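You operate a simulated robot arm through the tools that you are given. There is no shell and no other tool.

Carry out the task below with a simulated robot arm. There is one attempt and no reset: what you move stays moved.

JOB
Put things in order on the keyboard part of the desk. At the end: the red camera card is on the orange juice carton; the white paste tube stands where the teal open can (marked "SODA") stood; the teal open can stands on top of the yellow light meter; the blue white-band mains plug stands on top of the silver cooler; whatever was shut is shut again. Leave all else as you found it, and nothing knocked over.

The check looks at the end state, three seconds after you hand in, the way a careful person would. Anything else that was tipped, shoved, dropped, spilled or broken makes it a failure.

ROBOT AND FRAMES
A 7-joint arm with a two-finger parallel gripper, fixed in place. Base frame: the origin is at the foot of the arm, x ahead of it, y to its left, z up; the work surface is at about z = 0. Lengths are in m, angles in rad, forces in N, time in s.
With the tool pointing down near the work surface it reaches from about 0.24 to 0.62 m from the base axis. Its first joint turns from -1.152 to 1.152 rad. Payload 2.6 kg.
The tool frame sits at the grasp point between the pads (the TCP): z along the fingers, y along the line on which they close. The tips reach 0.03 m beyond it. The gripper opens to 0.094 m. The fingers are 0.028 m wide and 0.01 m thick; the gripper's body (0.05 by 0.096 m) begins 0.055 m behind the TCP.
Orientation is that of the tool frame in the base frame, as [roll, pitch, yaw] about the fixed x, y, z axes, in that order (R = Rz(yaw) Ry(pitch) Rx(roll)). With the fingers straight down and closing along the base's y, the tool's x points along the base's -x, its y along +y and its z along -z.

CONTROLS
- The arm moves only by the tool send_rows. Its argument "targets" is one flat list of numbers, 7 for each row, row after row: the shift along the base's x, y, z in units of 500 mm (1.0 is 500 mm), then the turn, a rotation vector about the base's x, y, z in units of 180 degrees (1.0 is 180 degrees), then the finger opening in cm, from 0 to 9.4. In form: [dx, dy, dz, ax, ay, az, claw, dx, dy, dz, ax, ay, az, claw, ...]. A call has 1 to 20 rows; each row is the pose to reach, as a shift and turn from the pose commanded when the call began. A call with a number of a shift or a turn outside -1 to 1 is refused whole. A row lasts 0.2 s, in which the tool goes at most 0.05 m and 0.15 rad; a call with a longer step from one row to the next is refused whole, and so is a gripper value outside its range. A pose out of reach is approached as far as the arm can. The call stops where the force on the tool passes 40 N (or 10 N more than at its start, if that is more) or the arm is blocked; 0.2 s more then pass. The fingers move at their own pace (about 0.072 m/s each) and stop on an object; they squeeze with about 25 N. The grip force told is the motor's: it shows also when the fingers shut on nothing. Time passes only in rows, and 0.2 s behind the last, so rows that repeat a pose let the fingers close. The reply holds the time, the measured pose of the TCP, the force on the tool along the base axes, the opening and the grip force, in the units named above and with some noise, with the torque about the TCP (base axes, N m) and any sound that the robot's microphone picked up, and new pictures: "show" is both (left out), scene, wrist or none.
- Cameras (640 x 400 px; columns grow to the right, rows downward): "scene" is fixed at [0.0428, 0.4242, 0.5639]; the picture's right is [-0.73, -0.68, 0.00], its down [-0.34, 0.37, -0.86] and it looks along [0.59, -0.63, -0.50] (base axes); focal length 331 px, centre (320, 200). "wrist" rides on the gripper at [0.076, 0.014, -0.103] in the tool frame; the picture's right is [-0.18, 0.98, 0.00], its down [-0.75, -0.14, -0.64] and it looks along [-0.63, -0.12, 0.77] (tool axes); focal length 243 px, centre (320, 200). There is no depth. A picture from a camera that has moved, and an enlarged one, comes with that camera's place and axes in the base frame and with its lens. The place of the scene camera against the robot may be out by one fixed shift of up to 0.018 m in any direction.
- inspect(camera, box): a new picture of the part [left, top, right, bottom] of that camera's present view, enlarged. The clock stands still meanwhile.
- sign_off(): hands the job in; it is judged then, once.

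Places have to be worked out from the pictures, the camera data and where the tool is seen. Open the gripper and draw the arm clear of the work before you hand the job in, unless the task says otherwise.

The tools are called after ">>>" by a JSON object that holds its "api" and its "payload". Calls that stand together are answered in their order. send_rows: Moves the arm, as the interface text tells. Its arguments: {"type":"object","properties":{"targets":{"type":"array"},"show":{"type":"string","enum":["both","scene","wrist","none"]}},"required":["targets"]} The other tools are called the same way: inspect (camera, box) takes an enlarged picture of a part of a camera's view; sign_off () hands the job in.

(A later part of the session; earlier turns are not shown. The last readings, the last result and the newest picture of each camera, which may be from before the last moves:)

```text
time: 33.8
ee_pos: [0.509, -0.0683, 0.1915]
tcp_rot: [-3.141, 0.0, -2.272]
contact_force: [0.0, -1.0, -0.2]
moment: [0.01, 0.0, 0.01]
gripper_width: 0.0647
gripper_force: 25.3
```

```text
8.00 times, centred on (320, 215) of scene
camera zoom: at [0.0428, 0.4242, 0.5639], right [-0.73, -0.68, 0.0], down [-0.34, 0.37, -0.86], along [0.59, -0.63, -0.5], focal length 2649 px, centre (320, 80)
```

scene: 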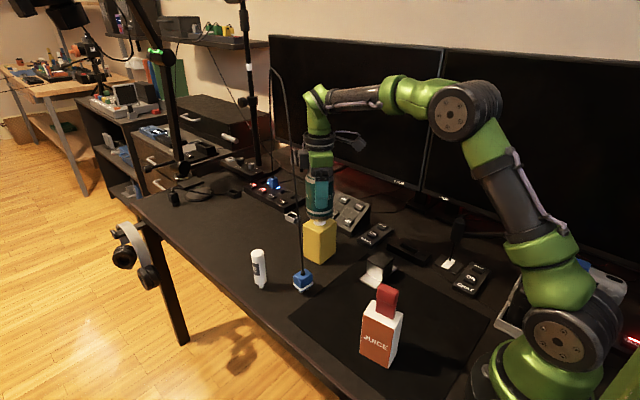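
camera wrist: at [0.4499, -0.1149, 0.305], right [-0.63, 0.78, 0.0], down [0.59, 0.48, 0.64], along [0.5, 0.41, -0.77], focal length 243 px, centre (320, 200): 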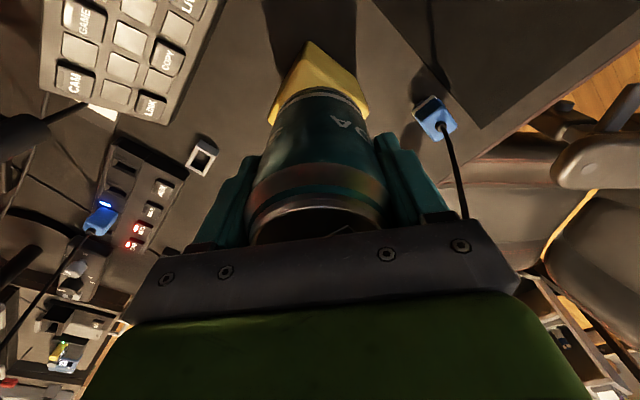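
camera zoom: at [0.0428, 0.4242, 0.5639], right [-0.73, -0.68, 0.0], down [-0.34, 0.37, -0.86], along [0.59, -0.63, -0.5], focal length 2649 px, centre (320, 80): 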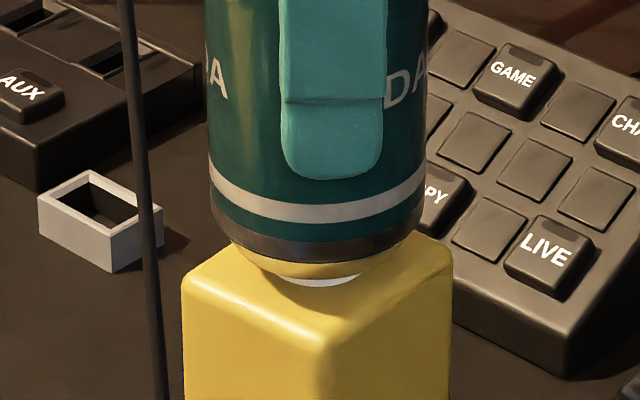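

The base rim is starting to cover the dome with no force yet. I continue in the same way.

>>> {"api": "send_rows", "payload": {"targets": [0, 0, -0.002, 0, 0, 0, 5, 0, 0, -0.004, 0, 0, 0, 5, 0, 0, -0.004, 0, 0, 0, 5], "show": "none"}}

>>> {"api": "inspect", "payload": {"camera": "scene", "box": [295, 190, 345, 240]}}

```text
time: 34.6
ee_pos: [0.5095, -0.0685, 0.1887]
tcp_rot: [3.14, 0.0, -2.273]
contact_force: [-0.4, 0.0, -0.8]
moment: [-0.02, -0.04, 0.01]
gripper_width: 0.0646
gripper_force: 25.3
```

```text
8.00 times, centred on (320, 215) of scene
camera zoom: at [0.0428, 0.4242, 0.5639], right [-0.73, -0.68, 0.0], down [-0.34, 0.37, -0.86], along [0.59, -0.63, -0.5], focal length 2649 px, centre (320, 80)
```

zoom: 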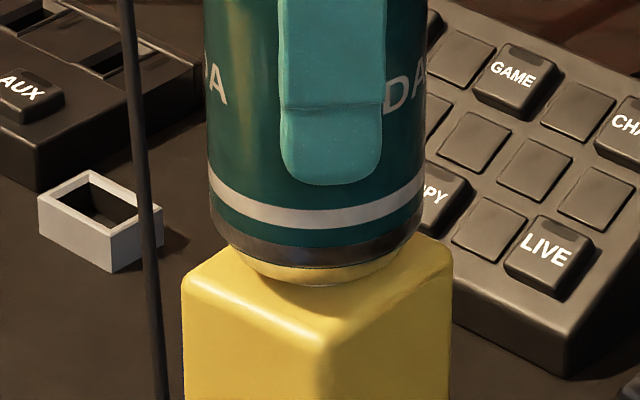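

The dome is covered and there is still no contact force; I continue down 1 mm at a time.

>>> {"api": "send_rows", "payload": {"targets": [0, 0, -0.002, 0, 0, 0, 5, 0, 0, -0.004, 0, 0, 0, 5, 0, 0, -0.004, 0, 0, 0, 5], "show": "none"}}

>>> {"api": "inspect", "payload": {"camera": "scene", "box": [295, 190, 345, 240]}}

```text
time: 35.4
ee_pos: [0.5098, -0.0692, 0.1877]
tcp_rot: [-3.141, -0.001, -2.272]
contact_force: [-0.4, 1.0, 0.1]
moment: [0.0, 0.01, 0.02]
gripper_width: 0.0647
gripper_force: 25.1
```

```text
8.00 times, centred on (320, 215) of scene
camera zoom: at [0.0428, 0.4242, 0.5639], right [-0.73, -0.68, 0.0], down [-0.34, 0.37, -0.86], along [0.59, -0.63, -0.5], focal length 2649 px, centre (320, 80)
```

zoom: 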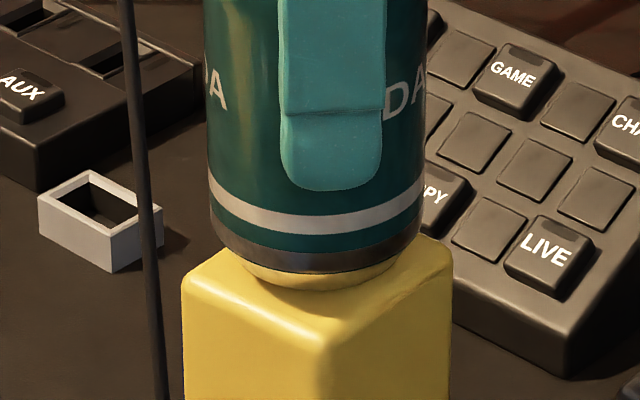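

Still free at z ≈ 0.1876; I continue.

>>> {"api": "send_rows", "payload": {"targets": [0, 0, -0.002, 0, 0, 0, 5, 0, 0, -0.004, 0, 0, 0, 5, 0, 0, -0.004, 0, 0, 0, 5], "show": "none"}}

>>> {"api": "inspect", "payload": {"camera": "scene", "box": [295, 190, 345, 240]}}

```text
time: 36.2
ee_pos: [0.5094, -0.0683, 0.1852]
tcp_rot: [-3.141, 0.0, -2.271]
contact_force: [0.2, -0.4, -0.4]
moment: [0.0, -0.02, 0.01]
gripper_width: 0.0651
gripper_force: 25.0
```

```text
8.00 times, centred on (320, 215) of scene
camera zoom: at [0.0428, 0.4242, 0.5639], right [-0.73, -0.68, 0.0], down [-0.34, 0.37, -0.86], along [0.59, -0.63, -0.5], focal length 2649 px, centre (320, 80)
```

zoom: 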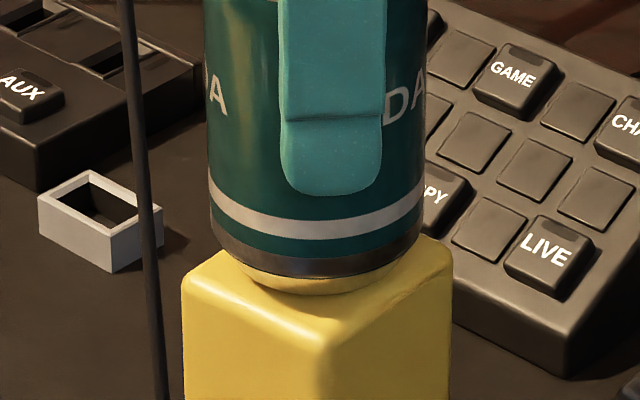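

No contact yet; the gap to the meter's flat top is still closing. Another 2 mm.

>>> {"api": "send_rows", "payload": {"targets": [0, 0, -0.002, 0, 0, 0, 5, 0, 0, -0.004, 0, 0, 0, 5, 0, 0, -0.004, 0, 0, 0, 5], "show": "none"}}

>>> {"api": "inspect", "payload": {"camera": "scene", "box": [295, 190, 345, 240]}}

```text
time: 37.0
ee_pos: [0.5093, -0.0683, 0.1843]
tcp_rot: [3.14, 0.001, -2.272]
contact_force: [0.6, -0.1, -0.7]
moment: [0.02, -0.01, -0.02]
gripper_width: 0.0649
gripper_force: 25.0
```

```text
8.00 times, centred on (320, 215) of scene
camera zoom: at [0.0428, 0.4242, 0.5639], right [-0.73, -0.68, 0.0], down [-0.34, 0.37, -0.86], along [0.59, -0.63, -0.5], focal length 2649 px, centre (320, 80)
```

zoom: 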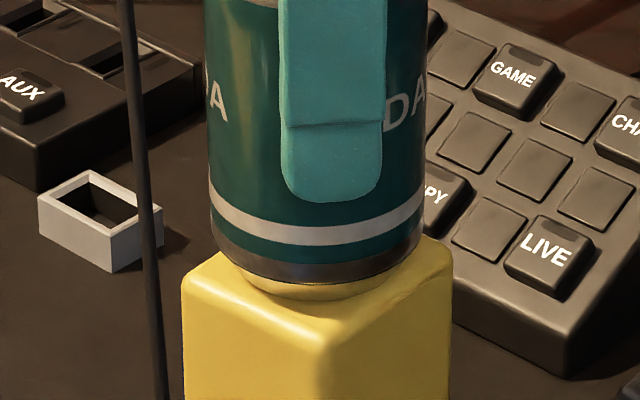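

Still no contact force; I continue in 1 mm rows.

>>> {"api": "send_rows", "payload": {"targets": [0, 0, -0.002, 0, 0, 0, 5, 0, 0, -0.004, 0, 0, 0, 5, 0, 0, -0.004, 0, 0, 0, 5], "show": "none"}}

>>> {"api": "inspect", "payload": {"camera": "scene", "box": [295, 190, 345, 240]}}

```text
time: 37.8
ee_pos: [0.5101, -0.0684, 0.182]
tcp_rot: [-3.141, 0.0, -2.272]
contact_force: [0.7, -0.4, -0.4]
moment: [-0.05, 0.0, -0.01]
gripper_width: 0.065
gripper_force: 25.1
```

```text
8.00 times, centred on (320, 215) of scene
camera zoom: at [0.0428, 0.4242, 0.5639], right [-0.73, -0.68, 0.0], down [-0.34, 0.37, -0.86], along [0.59, -0.63, -0.5], focal length 2649 px, centre (320, 80)
```

zoom: 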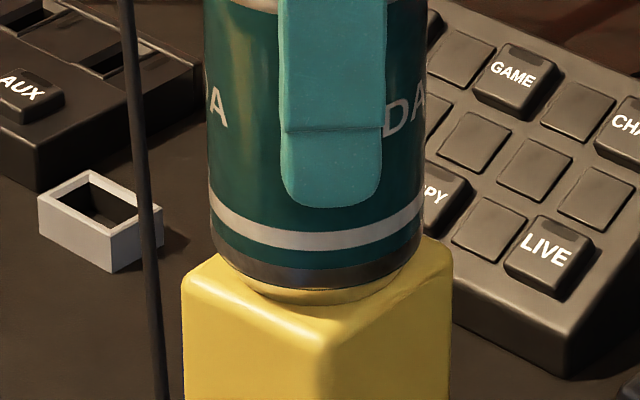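

No force yet (base ≈ 0.1005). Continuing at 1 mm per row.

>>> {"api": "send_rows", "payload": {"targets": [0, 0, -0.002, 0, 0, 0, 5, 0, 0, -0.004, 0, 0, 0, 5, 0, 0, -0.004, 0, 0, 0, 5], "show": "none"}}

>>> {"api": "inspect", "payload": {"camera": "scene", "box": [295, 190, 345, 240]}}

```text
time: 38.6
ee_pos: [0.5095, -0.0689, 0.1818]
tcp_rot: [-3.137, 0.002, -2.271]
contact_force: [-1.7, -0.3, 12.6]
moment: [0.13, 0.12, 0.0]
gripper_width: 0.0647
gripper_force: 25.4
```

```text
8.00 times, centred on (320, 215) of scene
camera zoom: at [0.0427, 0.4242, 0.5639], right [-0.73, -0.68, 0.0], down [-0.34, 0.37, -0.86], along [0.59, -0.63, -0.5], focal length 2649 px, centre (320, 80)
```

zoom: 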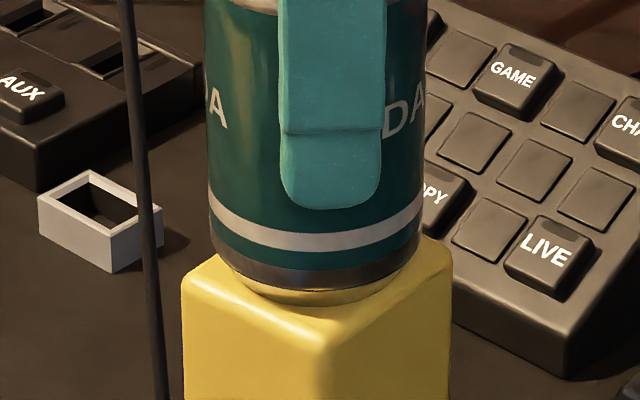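

Contact at last: 12.6 N at z ≈ 0.181, so the hollow base has gone over the dome and the rim rests on the meter's top (base z ≈ 0.100). I back off about 1.2 mm to unload.

>>> {"api": "send_rows", "payload": {"targets": [0, 0, 0.002, 0, 0, 0, 5, 0, 0, 0.002, 0, 0, 0, 5], "show": "wrist"}}

>>> {"api": "inspect", "payload": {"camera": "wrist", "box": [250, 60, 390, 147]}}

>>> {"api": "inspect", "payload": {"camera": "scene", "box": [300, 205, 340, 230]}}

```text
time: 39.2
ee_pos: [0.5102, -0.0676, 0.1812]
tcp_rot: [-3.141, -0.001, -2.272]
contact_force: [1.3, 0.1, 10.9]
moment: [0.1, -0.19, 0.02]
gripper_width: 0.0648
gripper_force: 25.3
camera wrist: at [0.45, -0.1149, 0.2849], right [-0.63, 0.77, 0.0], down [0.59, 0.48, 0.64], along [0.5, 0.41, -0.77], focal length 243 px, centre (320, 200)
```

wrist: 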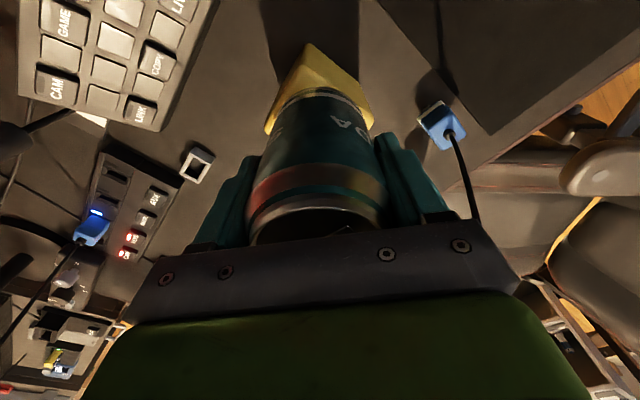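

```text
4.57 times, centred on (320, 104) of wrist
camera zoom: at [0.45, -0.1149, 0.2849], right [-0.63, 0.77, 0.0], down [0.59, 0.48, 0.64], along [0.5, 0.41, -0.77], focal length 1109 px, centre (320, 641)
```

zoom: 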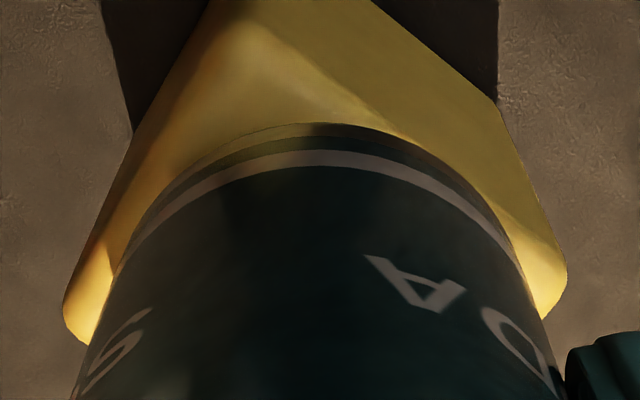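

```text
16.00 times, centred on (320, 218) of scene
camera zoom: at [0.0427, 0.4242, 0.5639], right [-0.73, -0.68, 0.0], down [-0.34, 0.37, -0.86], along [0.59, -0.63, -0.5], focal length 5297 px, centre (320, -80)
```

zoom: 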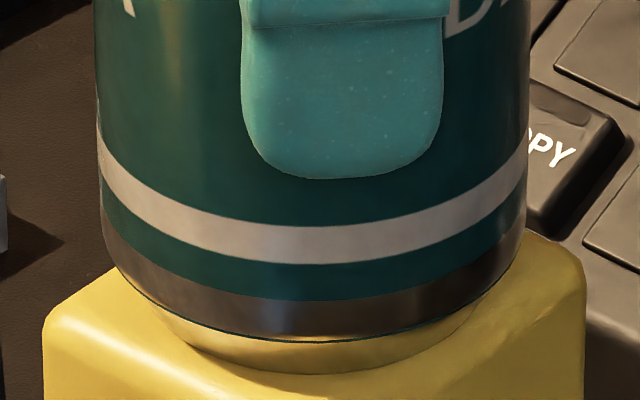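

The load is still ~11 N (some hysteresis); I raise another 0.7 mm and re-read.

>>> {"api": "send_rows", "payload": {"targets": [0, 0, 0.0014, 0, 0, 0, 5, 0, 0, 0.0014, 0, 0, 0, 5], "show": "none"}}

```text
time: 39.8
ee_pos: [0.5089, -0.069, 0.1807]
tcp_rot: [3.141, 0.001, -2.273]
contact_force: [1.8, -0.7, 5.5]
moment: [0.04, -0.19, 0.0]
gripper_width: 0.0649
gripper_force: 24.8
```

Down to 5.5 N. Another 0.4 mm up, then I open the fingers gradually.

>>> {"api": "send_rows", "payload": {"targets": [0, 0, 0.0008, 0, 0, 0, 5, 0, 0, 0.0008, 0, 0, 0, 5], "show": "none"}}

```text
time: 40.4
ee_pos: [0.5091, -0.0677, 0.1813]
tcp_rot: [3.14, -0.001, -2.273]
contact_force: [-1.7, 0.2, 2.3]
moment: [-0.01, -0.02, 0.02]
gripper_width: 0.0646
gripper_force: 24.7
```

Only about 2 N remains. I open the fingers slowly in place and look.

>>> {"api": "send_rows", "payload": {"targets": [0, 0, 0, 0, 0, 0, 6.6, 0, 0, 0, 0, 0, 0, 7, 0, 0, 0, 0, 0, 0, 7.6, 0, 0, 0, 0, 0, 0, 8.4, 0, 0, 0, 0, 0, 0, 9.4, 0, 0, 0, 0, 0, 0, 9.4], "show": "both"}}

>>> {"api": "inspect", "payload": {"camera": "scene", "box": [280, 160, 360, 240]}}

>>> {"api": "inspect", "payload": {"camera": "wrist", "box": [230, 60, 430, 240]}}

```text
time: 41.8
ee_pos: [0.5097, -0.0682, 0.1819]
tcp_rot: [3.14, 0.001, -2.272]
contact_force: [-0.8, -0.7, 0.2]
moment: [0.04, -0.01, -0.03]
gripper_width: 0.0939
gripper_force: 0.0
camera wrist: at [0.45, -0.115, 0.2857], right [-0.63, 0.78, 0.0], down [0.59, 0.48, 0.64], along [0.5, 0.41, -0.77], focal length 243 px, centre (320, 200)
```

scene: 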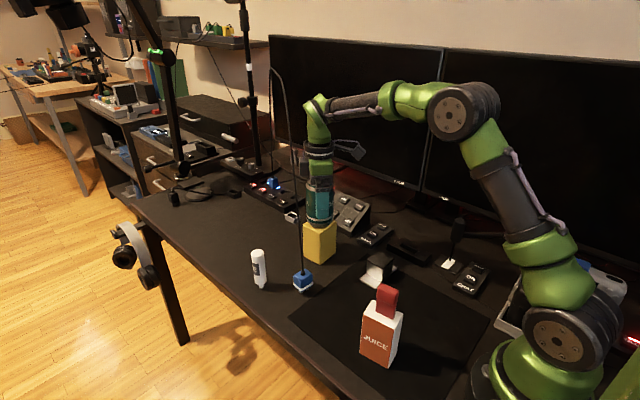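
wrist: 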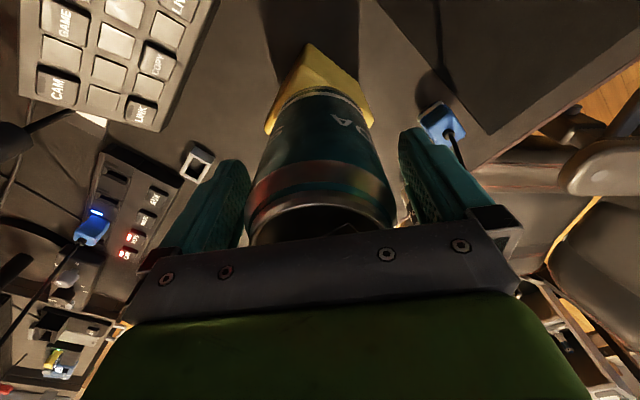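

```text
5.00 times, centred on (320, 200) of scene
camera zoom: at [0.0428, 0.4242, 0.5639], right [-0.73, -0.68, 0.0], down [-0.34, 0.37, -0.86], along [0.59, -0.63, -0.5], focal length 1655 px, centre (320, 200)
```

zoom: 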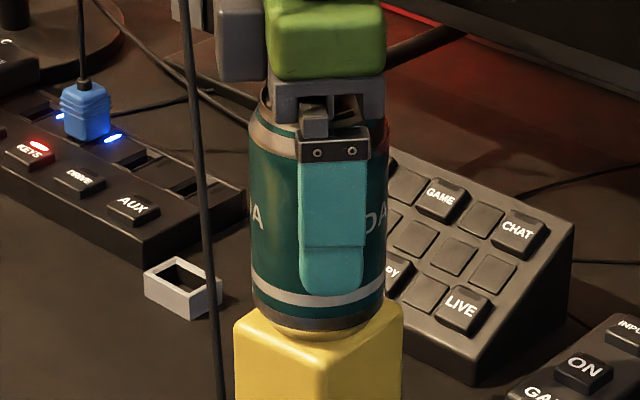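

```text
2.22 times, centred on (330, 150) of wrist
camera zoom: at [0.45, -0.115, 0.2857], right [-0.63, 0.78, 0.0], down [0.59, 0.48, 0.64], along [0.5, 0.41, -0.77], focal length 539 px, centre (298, 311)
```

zoom: 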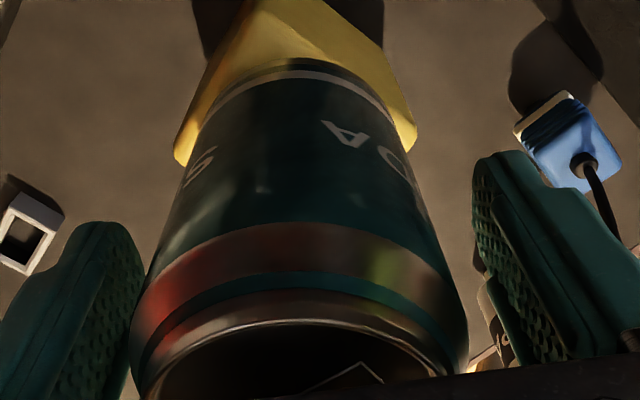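

The can stands upright on the meter, fingers open. To stay clear of the cable I withdraw horizontally along the tool's +x direction (fingers slide past the can's sides, away from the cable), and then rise.

>>> {"api": "send_rows", "payload": {"targets": [-0.0129, -0.0153, 0, 0, 0, 0, 9.4, -0.0387, -0.0459, 0, 0, 0, 0, 9.4, -0.0774, -0.0918, 0, 0, 0, 0, 9.4, -0.116, -0.1377, 0, 0, 0, 0, 9.4, -0.116, -0.1377, 0.06, 0, 0, 0, 9.4, -0.116, -0.1377, 0.15, 0, 0, 0, 9.4, -0.116, -0.1377, 0.24, 0, 0, 0, 9.4, -0.116, -0.1377, 0.24, 0, 0, 0, 9.4], "show": "both"}}

>>> {"api": "inspect", "payload": {"camera": "scene", "box": [270, 140, 390, 270]}}

>>> {"api": "inspect", "payload": {"camera": "wrist", "box": [230, 40, 430, 200]}}

```text
time: 43.6
ee_pos: [0.4504, -0.1378, 0.3017]
tcp_rot: [3.141, 0.001, -2.273]
contact_force: [0.1, 0.0, -0.6]
moment: [0.0, 0.01, 0.0]
gripper_width: 0.094
gripper_force: 0.0
camera wrist: at [0.3908, -0.184, 0.4058], right [-0.63, 0.78, 0.0], down [0.59, 0.48, 0.64], along [0.5, 0.41, -0.77], focal length 243 px, centre (320, 200)
```

scene: 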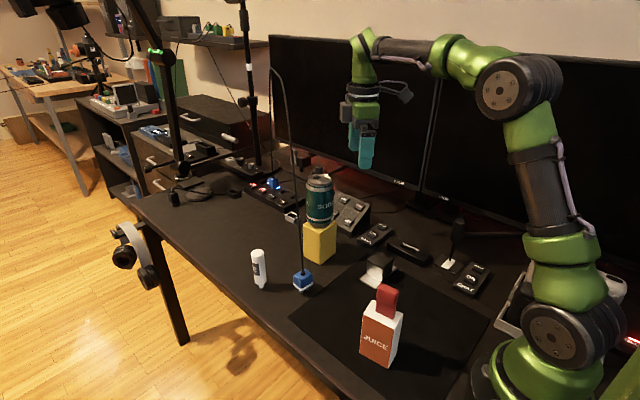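
wrist: 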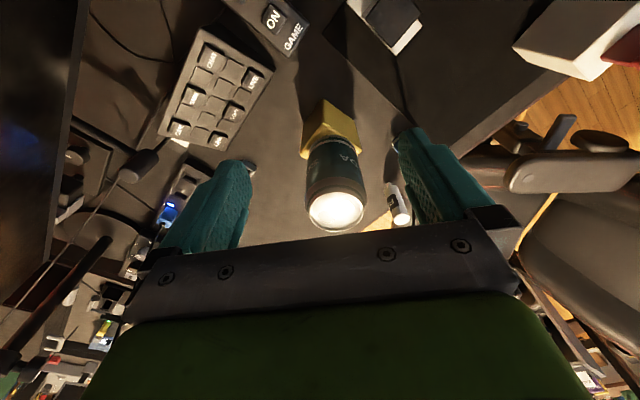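

```text
3.08 times, centred on (330, 205) of scene
camera zoom: at [0.0428, 0.4242, 0.5639], right [-0.73, -0.68, 0.0], down [-0.34, 0.37, -0.86], along [0.59, -0.63, -0.5], focal length 1019 px, centre (289, 185)
```

zoom: 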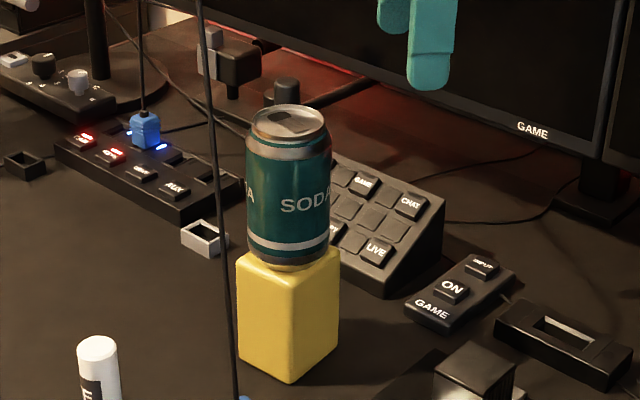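

```text
2.50 times, centred on (330, 120) of wrist
camera zoom: at [0.3908, -0.184, 0.4058], right [-0.63, 0.78, 0.0], down [0.59, 0.48, 0.64], along [0.5, 0.41, -0.77], focal length 606 px, centre (295, 400)
```

zoom: 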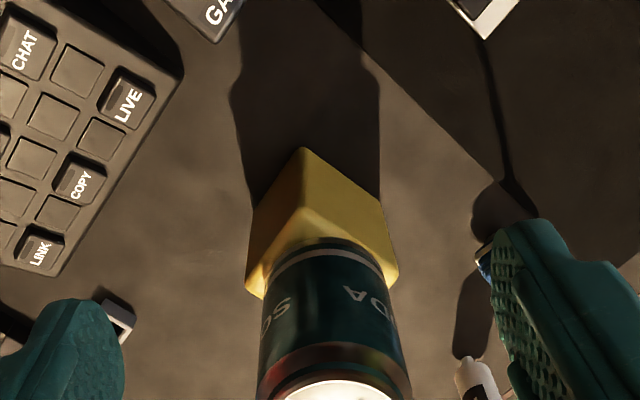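

The can stands square on the light meter. Now the plug: with the can gone, its robot side is free. I go back and around (x ≈ 0.36, y ≈ 0.05, z ≈ 0.25, yaw 0) to look at it from close by.

>>> {"api": "send_rows", "payload": {"targets": [-0.05, 0, 0, 0, 0, -0.03, 9.4, -0.12, 0, 0, 0, 0, -0.07, 9.4, -0.183, 0.03, 0, 0, 0, -0.11, 9.4, -0.183, 0.1, -0.02, 0, 0, -0.15, 9.4, -0.183, 0.18, -0.04, 0, 0, -0.19, 9.4, -0.183, 0.26, -0.06, 0, 0, -0.23, 8, -0.183, 0.33, -0.08, 0, 0, -0.265, 8, -0.183, 0.374, -0.1, 0, 0, -0.2773, 8, -0.183, 0.374, -0.1, 0, 0, -0.2773, 8], "show": "both"}}

>>> {"api": "inspect", "payload": {"camera": "wrist", "box": [260, 80, 380, 180]}}

>>> {"api": "inspect", "payload": {"camera": "scene", "box": [270, 230, 340, 310]}}

```text
time: 45.6
ee_pos: [0.3593, 0.0505, 0.252]
tcp_rot: [3.141, 0.0, 3.14]
contact_force: [-0.2, 0.9, -0.2]
moment: [0.01, 0.02, 0.03]
gripper_width: 0.08
gripper_force: 0.0
camera wrist: at [0.2839, 0.0672, 0.3549], right [0.19, 0.98, 0.0], down [0.75, -0.14, 0.64], along [0.63, -0.12, -0.77], focal length 243 px, centre (320, 200)
```

scene: 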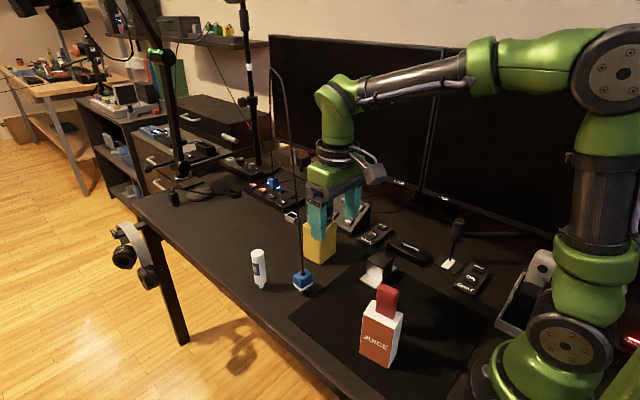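
wrist: 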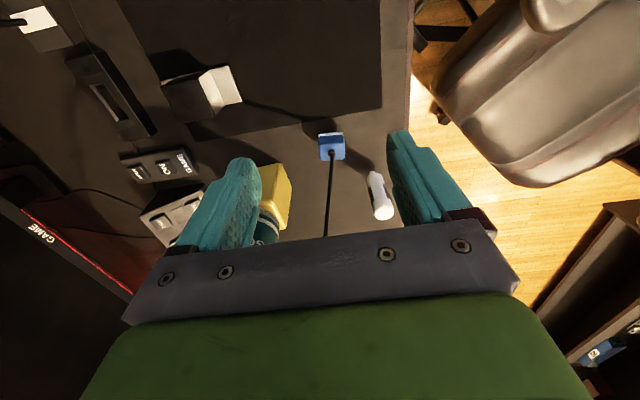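

```text
4.00 times, centred on (320, 130) of wrist
camera zoom: at [0.2839, 0.0672, 0.3549], right [0.19, 0.98, 0.0], down [0.75, -0.14, 0.64], along [0.63, -0.12, -0.77], focal length 970 px, centre (320, 480)
```

zoom: 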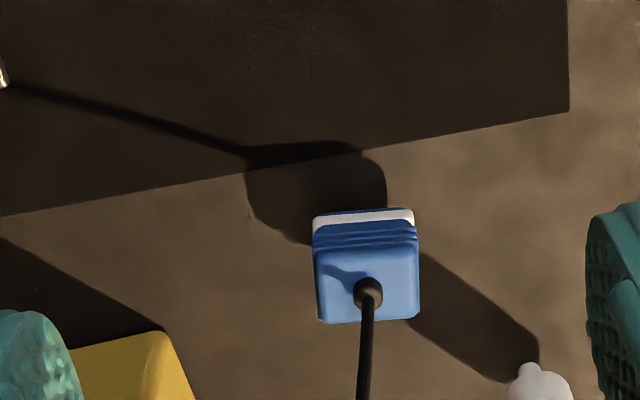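

```text
5.00 times, centred on (305, 270) of scene
camera zoom: at [0.0427, 0.4242, 0.5639], right [-0.73, -0.68, 0.0], down [-0.34, 0.37, -0.86], along [0.59, -0.63, -0.5], focal length 1655 px, centre (395, -150)
```

zoom: 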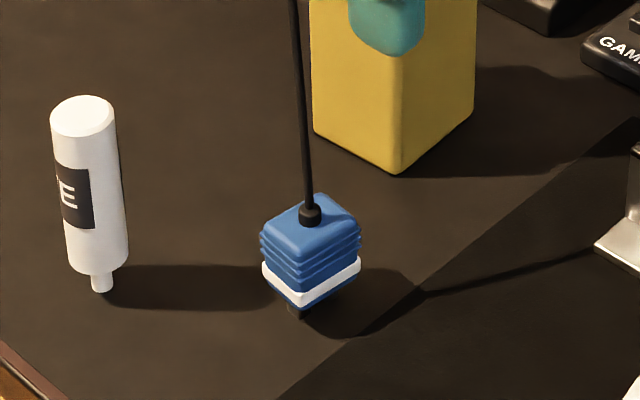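

The plug's top is at about (0.4505, 0.050) in tool coordinates, z ≈ 0.047, edges ≈ 8° off, cable leaning away towards the strip. I'll grip it with the gripper tilted back ~30° (body on the robot's side) so that neither palm nor bracket touches the cable: first tilt here, then move to above the plug.

>>> {"api": "send_rows", "payload": {"targets": [0, 0, 0, -0.00233, -0.03328, -0.00868, 8, 0, 0, 0, -0.00466, -0.06656, -0.01737, 8, 0, 0, 0, -0.00698, -0.09983, -0.02605, 8, 0, 0, 0, -0.00931, -0.13311, -0.03474, 8, 0, 0, 0, -0.01164, -0.16639, -0.04342, 8, 0.055, 0.001, -0.03, -0.01164, -0.16639, -0.04342, 8, 0.11, 0.0015, -0.06, -0.01164, -0.16639, -0.04342, 8, 0.164, 0.0024, -0.1, -0.01164, -0.16639, -0.04342, 8, 0.164, 0.0024, -0.1, -0.01164, -0.16639, -0.04342, 8], "show": "both"}}

>>> {"api": "inspect", "payload": {"camera": "scene", "box": [230, 80, 400, 310]}}

>>> {"api": "inspect", "payload": {"camera": "wrist", "box": [240, 60, 400, 240]}}

```text
time: 47.6
ee_pos: [0.4413, 0.0506, 0.2019]
tcp_rot: [-3.141, 0.523, 3.0]
contact_force: [-0.7, -0.1, 0.3]
moment: [0.02, 0.03, 0.01]
gripper_width: 0.0799
gripper_force: 0.1
camera wrist: at [0.3277, 0.0841, 0.254], right [0.3, 0.95, 0.09], down [0.31, -0.19, 0.93], along [0.9, -0.25, -0.35], focal length 243 px, centre (320, 200)
```

scene: 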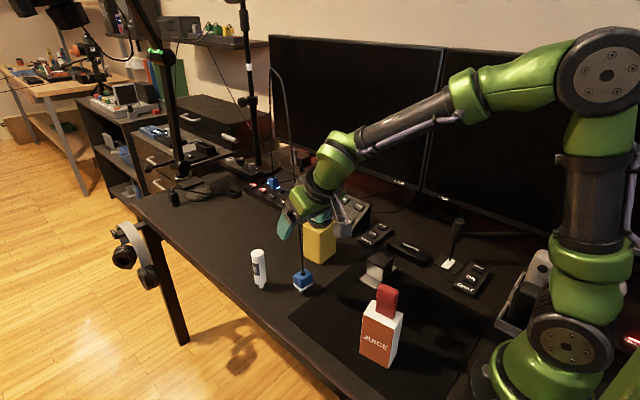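
wrist: 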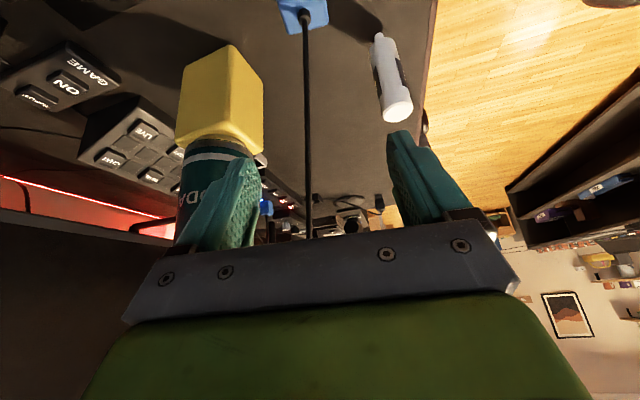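

```text
1.74 times, centred on (315, 195) of scene
camera zoom: at [0.0428, 0.4242, 0.5639], right [-0.73, -0.68, 0.0], down [-0.34, 0.37, -0.86], along [0.59, -0.63, -0.5], focal length 576 px, centre (329, 209)
```

zoom: 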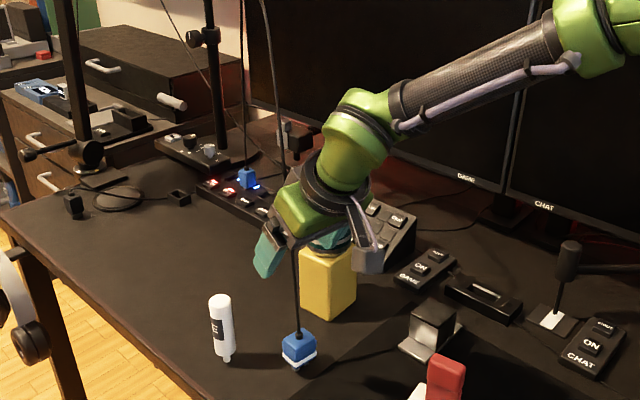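

```text
2.22 times, centred on (320, 150) of wrist
camera zoom: at [0.3277, 0.0841, 0.254], right [0.3, 0.95, 0.09], down [0.31, -0.19, 0.93], along [0.9, -0.25, -0.35], focal length 539 px, centre (320, 311)
```

zoom: 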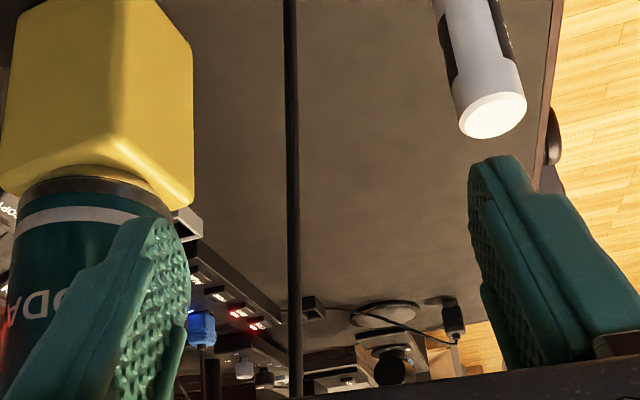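

The cable runs up between the open fingers and in front of the palm with room to spare. I lower straight down part-way to z ≈ 0.10 and check.

>>> {"api": "send_rows", "payload": {"targets": [0, 0, -0.07, 0, 0, 0, 8, 0, 0, -0.14, 0, 0, 0, 8, 0, 0, -0.2, 0, 0, 0, 8, 0, 0, -0.2, 0, 0, 0, 8], "show": "both"}}

>>> {"api": "inspect", "payload": {"camera": "scene", "box": [240, 140, 380, 310]}}

>>> {"api": "inspect", "payload": {"camera": "wrist", "box": [240, 60, 400, 240]}}

```text
time: 48.6
ee_pos: [0.4418, 0.0519, 0.1003]
tcp_rot: [3.141, 0.524, 3.0]
contact_force: [0.1, 0.9, -0.6]
moment: [-0.02, 0.01, 0.0]
gripper_width: 0.08
gripper_force: 0.1
camera wrist: at [0.3283, 0.0846, 0.1532], right [0.3, 0.95, 0.09], down [0.31, -0.19, 0.93], along [0.9, -0.25, -0.35], focal length 243 px, centre (320, 200)
```

scene: 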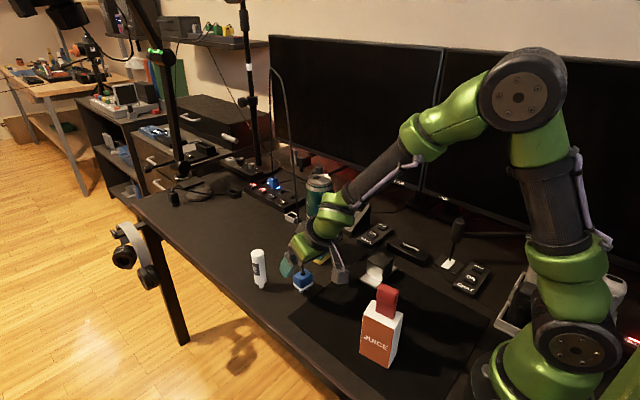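
wrist: 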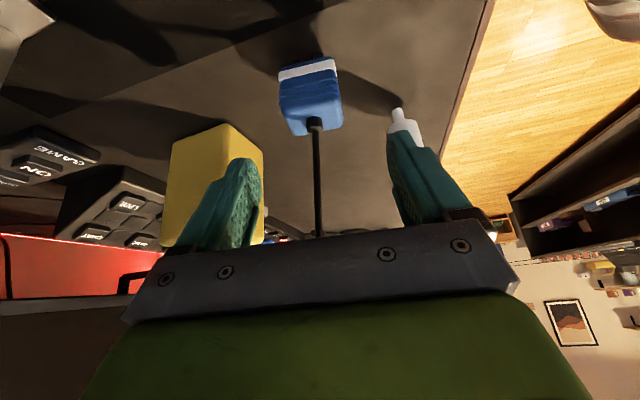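

```text
2.35 times, centred on (310, 225) of scene
camera zoom: at [0.0428, 0.4242, 0.5639], right [-0.73, -0.68, 0.0], down [-0.34, 0.37, -0.86], along [0.59, -0.63, -0.5], focal length 779 px, centre (344, 141)
```

zoom: 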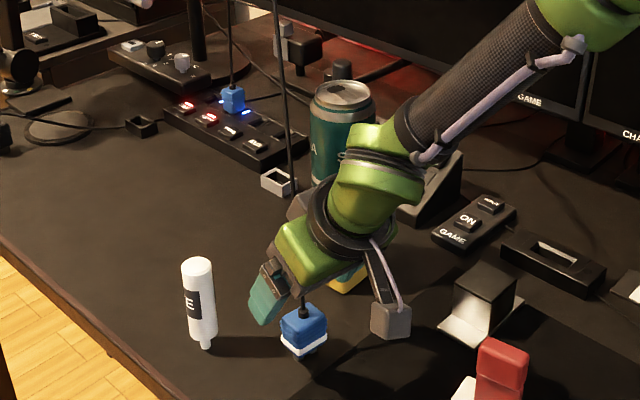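

```text
2.22 times, centred on (320, 150) of wrist
camera zoom: at [0.3283, 0.0846, 0.1532], right [0.3, 0.95, 0.09], down [0.31, -0.19, 0.93], along [0.9, -0.25, -0.35], focal length 539 px, centre (320, 311)
```

zoom: 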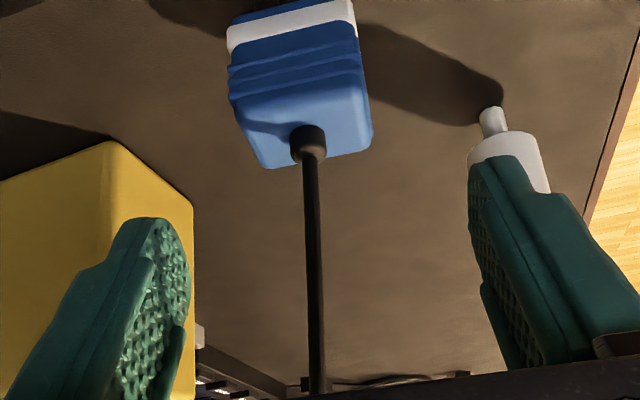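

The plug sits centred between the fingers (within ~1 mm); its edges look ~3.5° off the fingers, so I correct the yaw and lower to TCP z ≈ 0.043, fingertips about 1 cm above the desk.

>>> {"api": "send_rows", "payload": {"targets": [0, -0.001, -0.04, 0, 0, 0.01, 8, 0, -0.001, -0.08, 0, 0, 0.0194, 8, 0, -0.001, -0.11, 0, 0, 0.0194, 8, 0, -0.001, -0.1174, 0, 0, 0.0194, 8, 0, -0.001, -0.1174, 0, 0, 0.0194, 8], "show": "both"}}

>>> {"api": "inspect", "payload": {"camera": "scene", "box": [250, 220, 350, 310]}}

>>> {"api": "inspect", "payload": {"camera": "wrist", "box": [240, 80, 400, 240]}}

```text
time: 49.8
ee_pos: [0.442, 0.0503, 0.0425]
tcp_rot: [3.14, 0.523, 3.06]
contact_force: [0.0, 1.0, 0.5]
moment: [-0.05, 0.02, 0.01]
gripper_width: 0.0799
gripper_force: 0.2
camera wrist: at [0.3267, 0.0764, 0.095], right [0.24, 0.97, 0.09], down [0.32, -0.17, 0.93], along [0.92, -0.19, -0.35], focal length 243 px, centre (320, 200)
```

scene: 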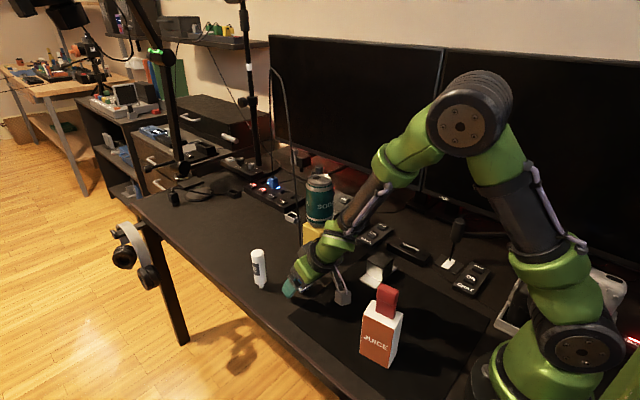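
wrist: 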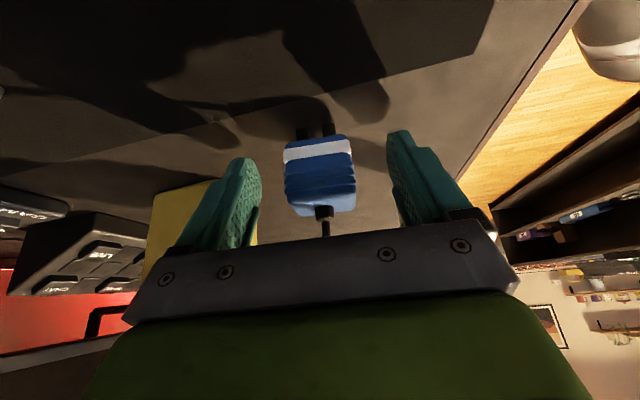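

```text
4.44 times, centred on (300, 265) of scene
camera zoom: at [0.0428, 0.4242, 0.5639], right [-0.73, -0.68, 0.0], down [-0.34, 0.37, -0.86], along [0.59, -0.63, -0.5], focal length 1472 px, centre (409, -89)
```

zoom: 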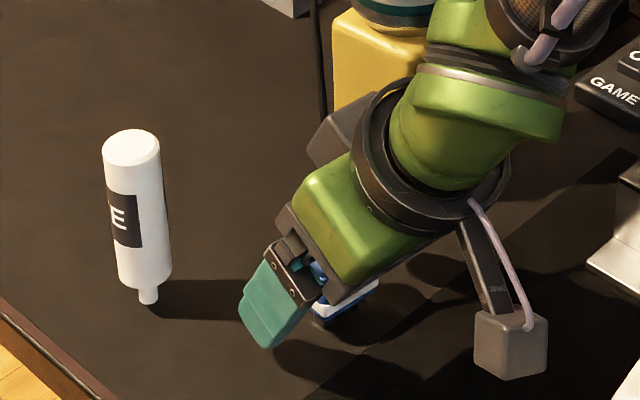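

```text
2.50 times, centred on (320, 160) of wrist
camera zoom: at [0.3267, 0.0764, 0.095], right [0.24, 0.97, 0.09], down [0.32, -0.17, 0.93], along [0.92, -0.19, -0.35], focal length 606 px, centre (320, 300)
```

zoom: 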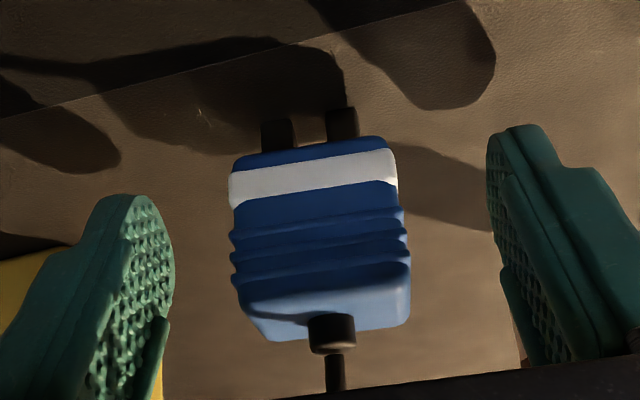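

Clear view: the plug stands on its two prongs between the pads, cable free. I close gently on it.

>>> {"api": "send_rows", "payload": {"targets": [0, 0, 0, 0, 0, 0, 6, 0, 0, 0, 0, 0, 0, 5, 0, 0, 0, 0, 0, 0, 4.2, 0, 0, 0, 0, 0, 0, 3.2, 0, 0, 0, 0, 0, 0, 2.5, 0, 0, 0, 0, 0, 0, 2.5], "show": "both"}}

>>> {"api": "inspect", "payload": {"camera": "wrist", "box": [240, 80, 400, 240]}}

```text
time: 51.2
ee_pos: [0.4424, 0.0507, 0.0431]
tcp_rot: [3.14, 0.522, 3.061]
contact_force: [-1.2, 0.3, 0.4]
moment: [-0.01, -0.02, -0.04]
gripper_width: 0.039
gripper_force: 25.6
camera wrist: at [0.3267, 0.0764, 0.0951], right [0.24, 0.97, 0.09], down [0.32, -0.17, 0.93], along [0.92, -0.19, -0.35], focal length 243 px, centre (320, 200)
```

scene: 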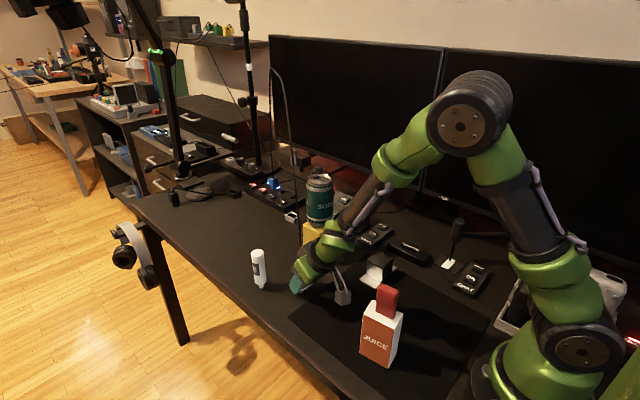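
wrist: 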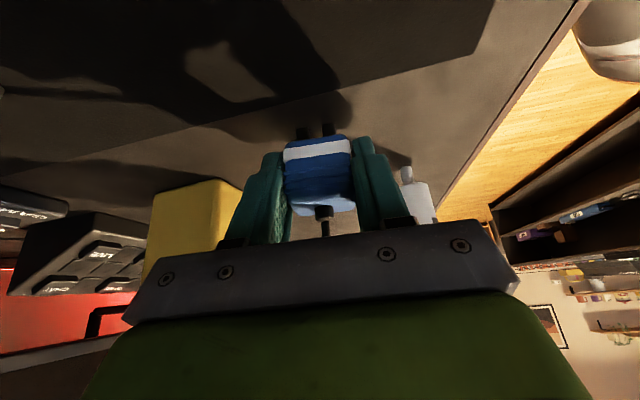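

```text
2.50 times, centred on (320, 160) of wrist
camera zoom: at [0.3267, 0.0764, 0.0951], right [0.24, 0.97, 0.09], down [0.32, -0.17, 0.93], along [0.92, -0.19, -0.35], focal length 606 px, centre (320, 300)
```

zoom: 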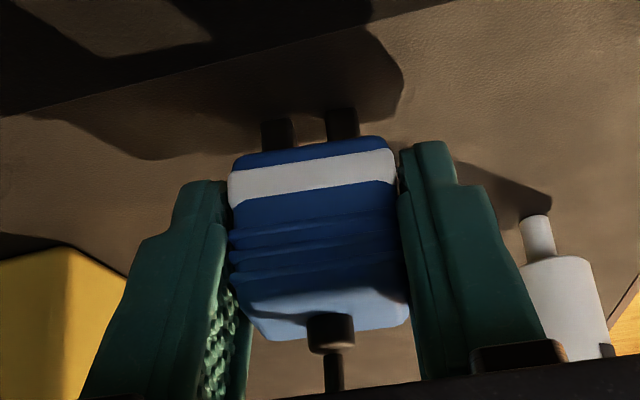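

Gripped (39 mm). I lift slowly about 4 cm and watch the cable and the force.

>>> {"api": "send_rows", "payload": {"targets": [0, 0, 0.01, 0, 0, 0, 2.5, 0, 0, 0.03, 0, 0, 0, 2.5, 0, 0, 0.06, 0, 0, 0, 2.5, 0, 0, 0.08, 0, 0, 0, 2.5, 0, 0, 0.08, 0, 0, 0, 2.5], "show": "both"}}

>>> {"api": "inspect", "payload": {"camera": "scene", "box": [230, 40, 370, 310]}}

>>> {"api": "inspect", "payload": {"camera": "wrist", "box": [240, 80, 400, 240]}}

```text
time: 52.4
ee_pos: [0.4407, 0.0494, 0.0832]
tcp_rot: [3.139, 0.525, 3.061]
contact_force: [0.3, -0.2, 0.2]
moment: [-0.03, 0.0, 0.0]
gripper_width: 0.0389
gripper_force: 24.7
camera wrist: at [0.3262, 0.0766, 0.1354], right [0.24, 0.97, 0.09], down [0.32, -0.17, 0.93], along [0.92, -0.19, -0.35], focal length 243 px, centre (320, 200)
```

scene: 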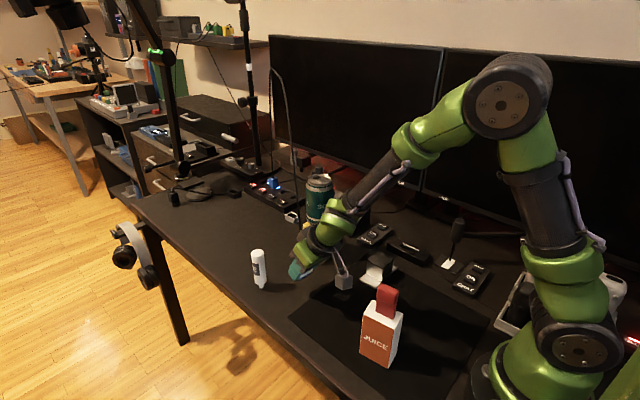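
wrist: 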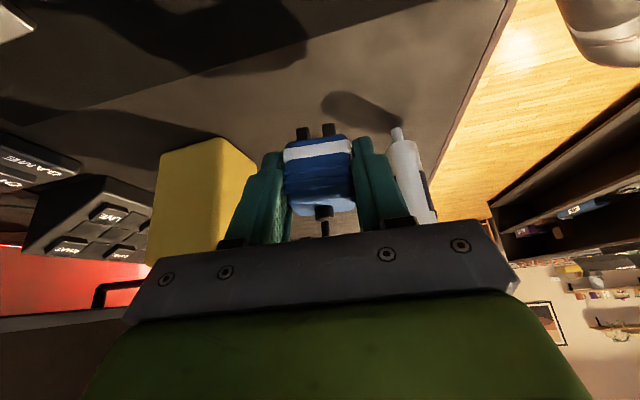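

```text
1.48 times, centred on (300, 175) of scene
camera zoom: at [0.0428, 0.4242, 0.5639], right [-0.73, -0.68, 0.0], down [-0.34, 0.37, -0.86], along [0.59, -0.63, -0.5], focal length 490 px, centre (350, 237)
```

zoom: 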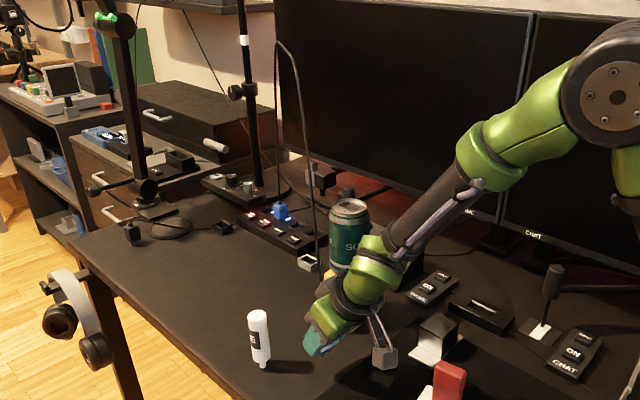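

```text
2.50 times, centred on (320, 160) of wrist
camera zoom: at [0.3262, 0.0766, 0.1354], right [0.24, 0.97, 0.09], down [0.32, -0.17, 0.93], along [0.92, -0.19, -0.35], focal length 606 px, centre (320, 300)
```

zoom: 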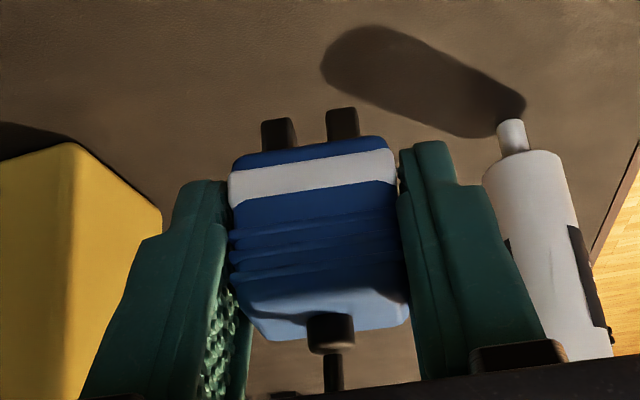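

No tug on the cable and the arch stays high. I raise a bit more and go on a diagonal path (keeping the wrist camera away from the carton and card, and the cable away from the can), stopping part-way to check.

>>> {"api": "send_rows", "payload": {"targets": [0, 0, 0.05, 0, 0, 0, 2.5, 0, 0, 0.094, 0, 0, 0, 2.5, -0.03, -0.05, 0.094, 0, 0, 0.005, 2.5, -0.064, -0.1, 0.094, 0, 0, 0.01, 2.5, -0.1, -0.15, 0.094, 0, 0, 0.015, 2.5, -0.1, -0.15, 0.094, 0, 0, 0.015, 2.5], "show": "both"}}

>>> {"api": "inspect", "payload": {"camera": "scene", "box": [230, 40, 420, 330]}}

```text
time: 53.8
ee_pos: [0.3928, -0.0242, 0.1297]
tcp_rot: [3.141, 0.523, 3.108]
contact_force: [-1.0, -0.1, -0.1]
moment: [0.0, 0.0, 0.03]
gripper_width: 0.0391
gripper_force: 24.5
camera wrist: at [0.2761, -0.0035, 0.1819], right [0.19, 0.98, 0.09], down [0.33, -0.15, 0.93], along [0.93, -0.15, -0.35], focal length 243 px, centre (320, 200)
```

scene: 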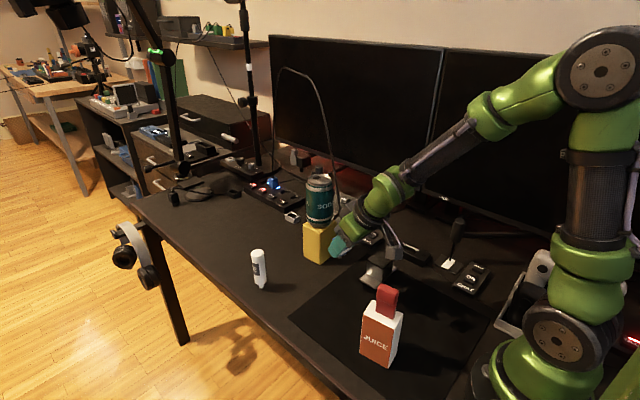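
wrist: 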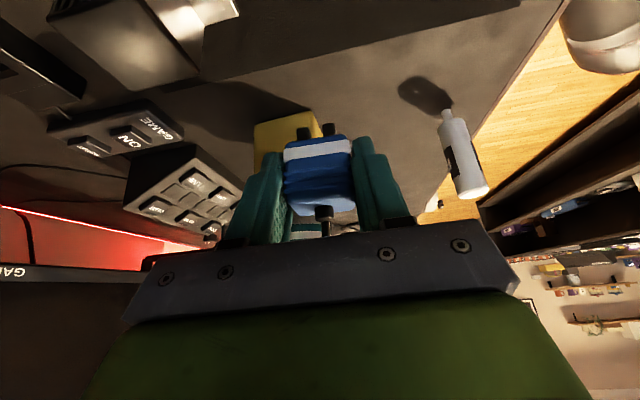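

```text
1.38 times, centred on (325, 185) of scene
camera zoom: at [0.0428, 0.4242, 0.5639], right [-0.73, -0.68, 0.0], down [-0.34, 0.37, -0.86], along [0.59, -0.63, -0.5], focal length 457 px, centre (313, 221)
```

zoom: 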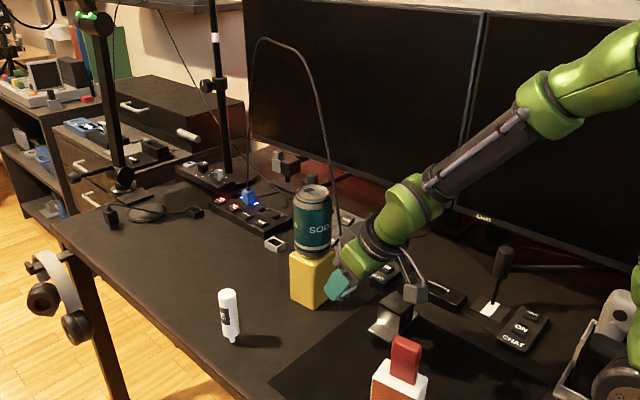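

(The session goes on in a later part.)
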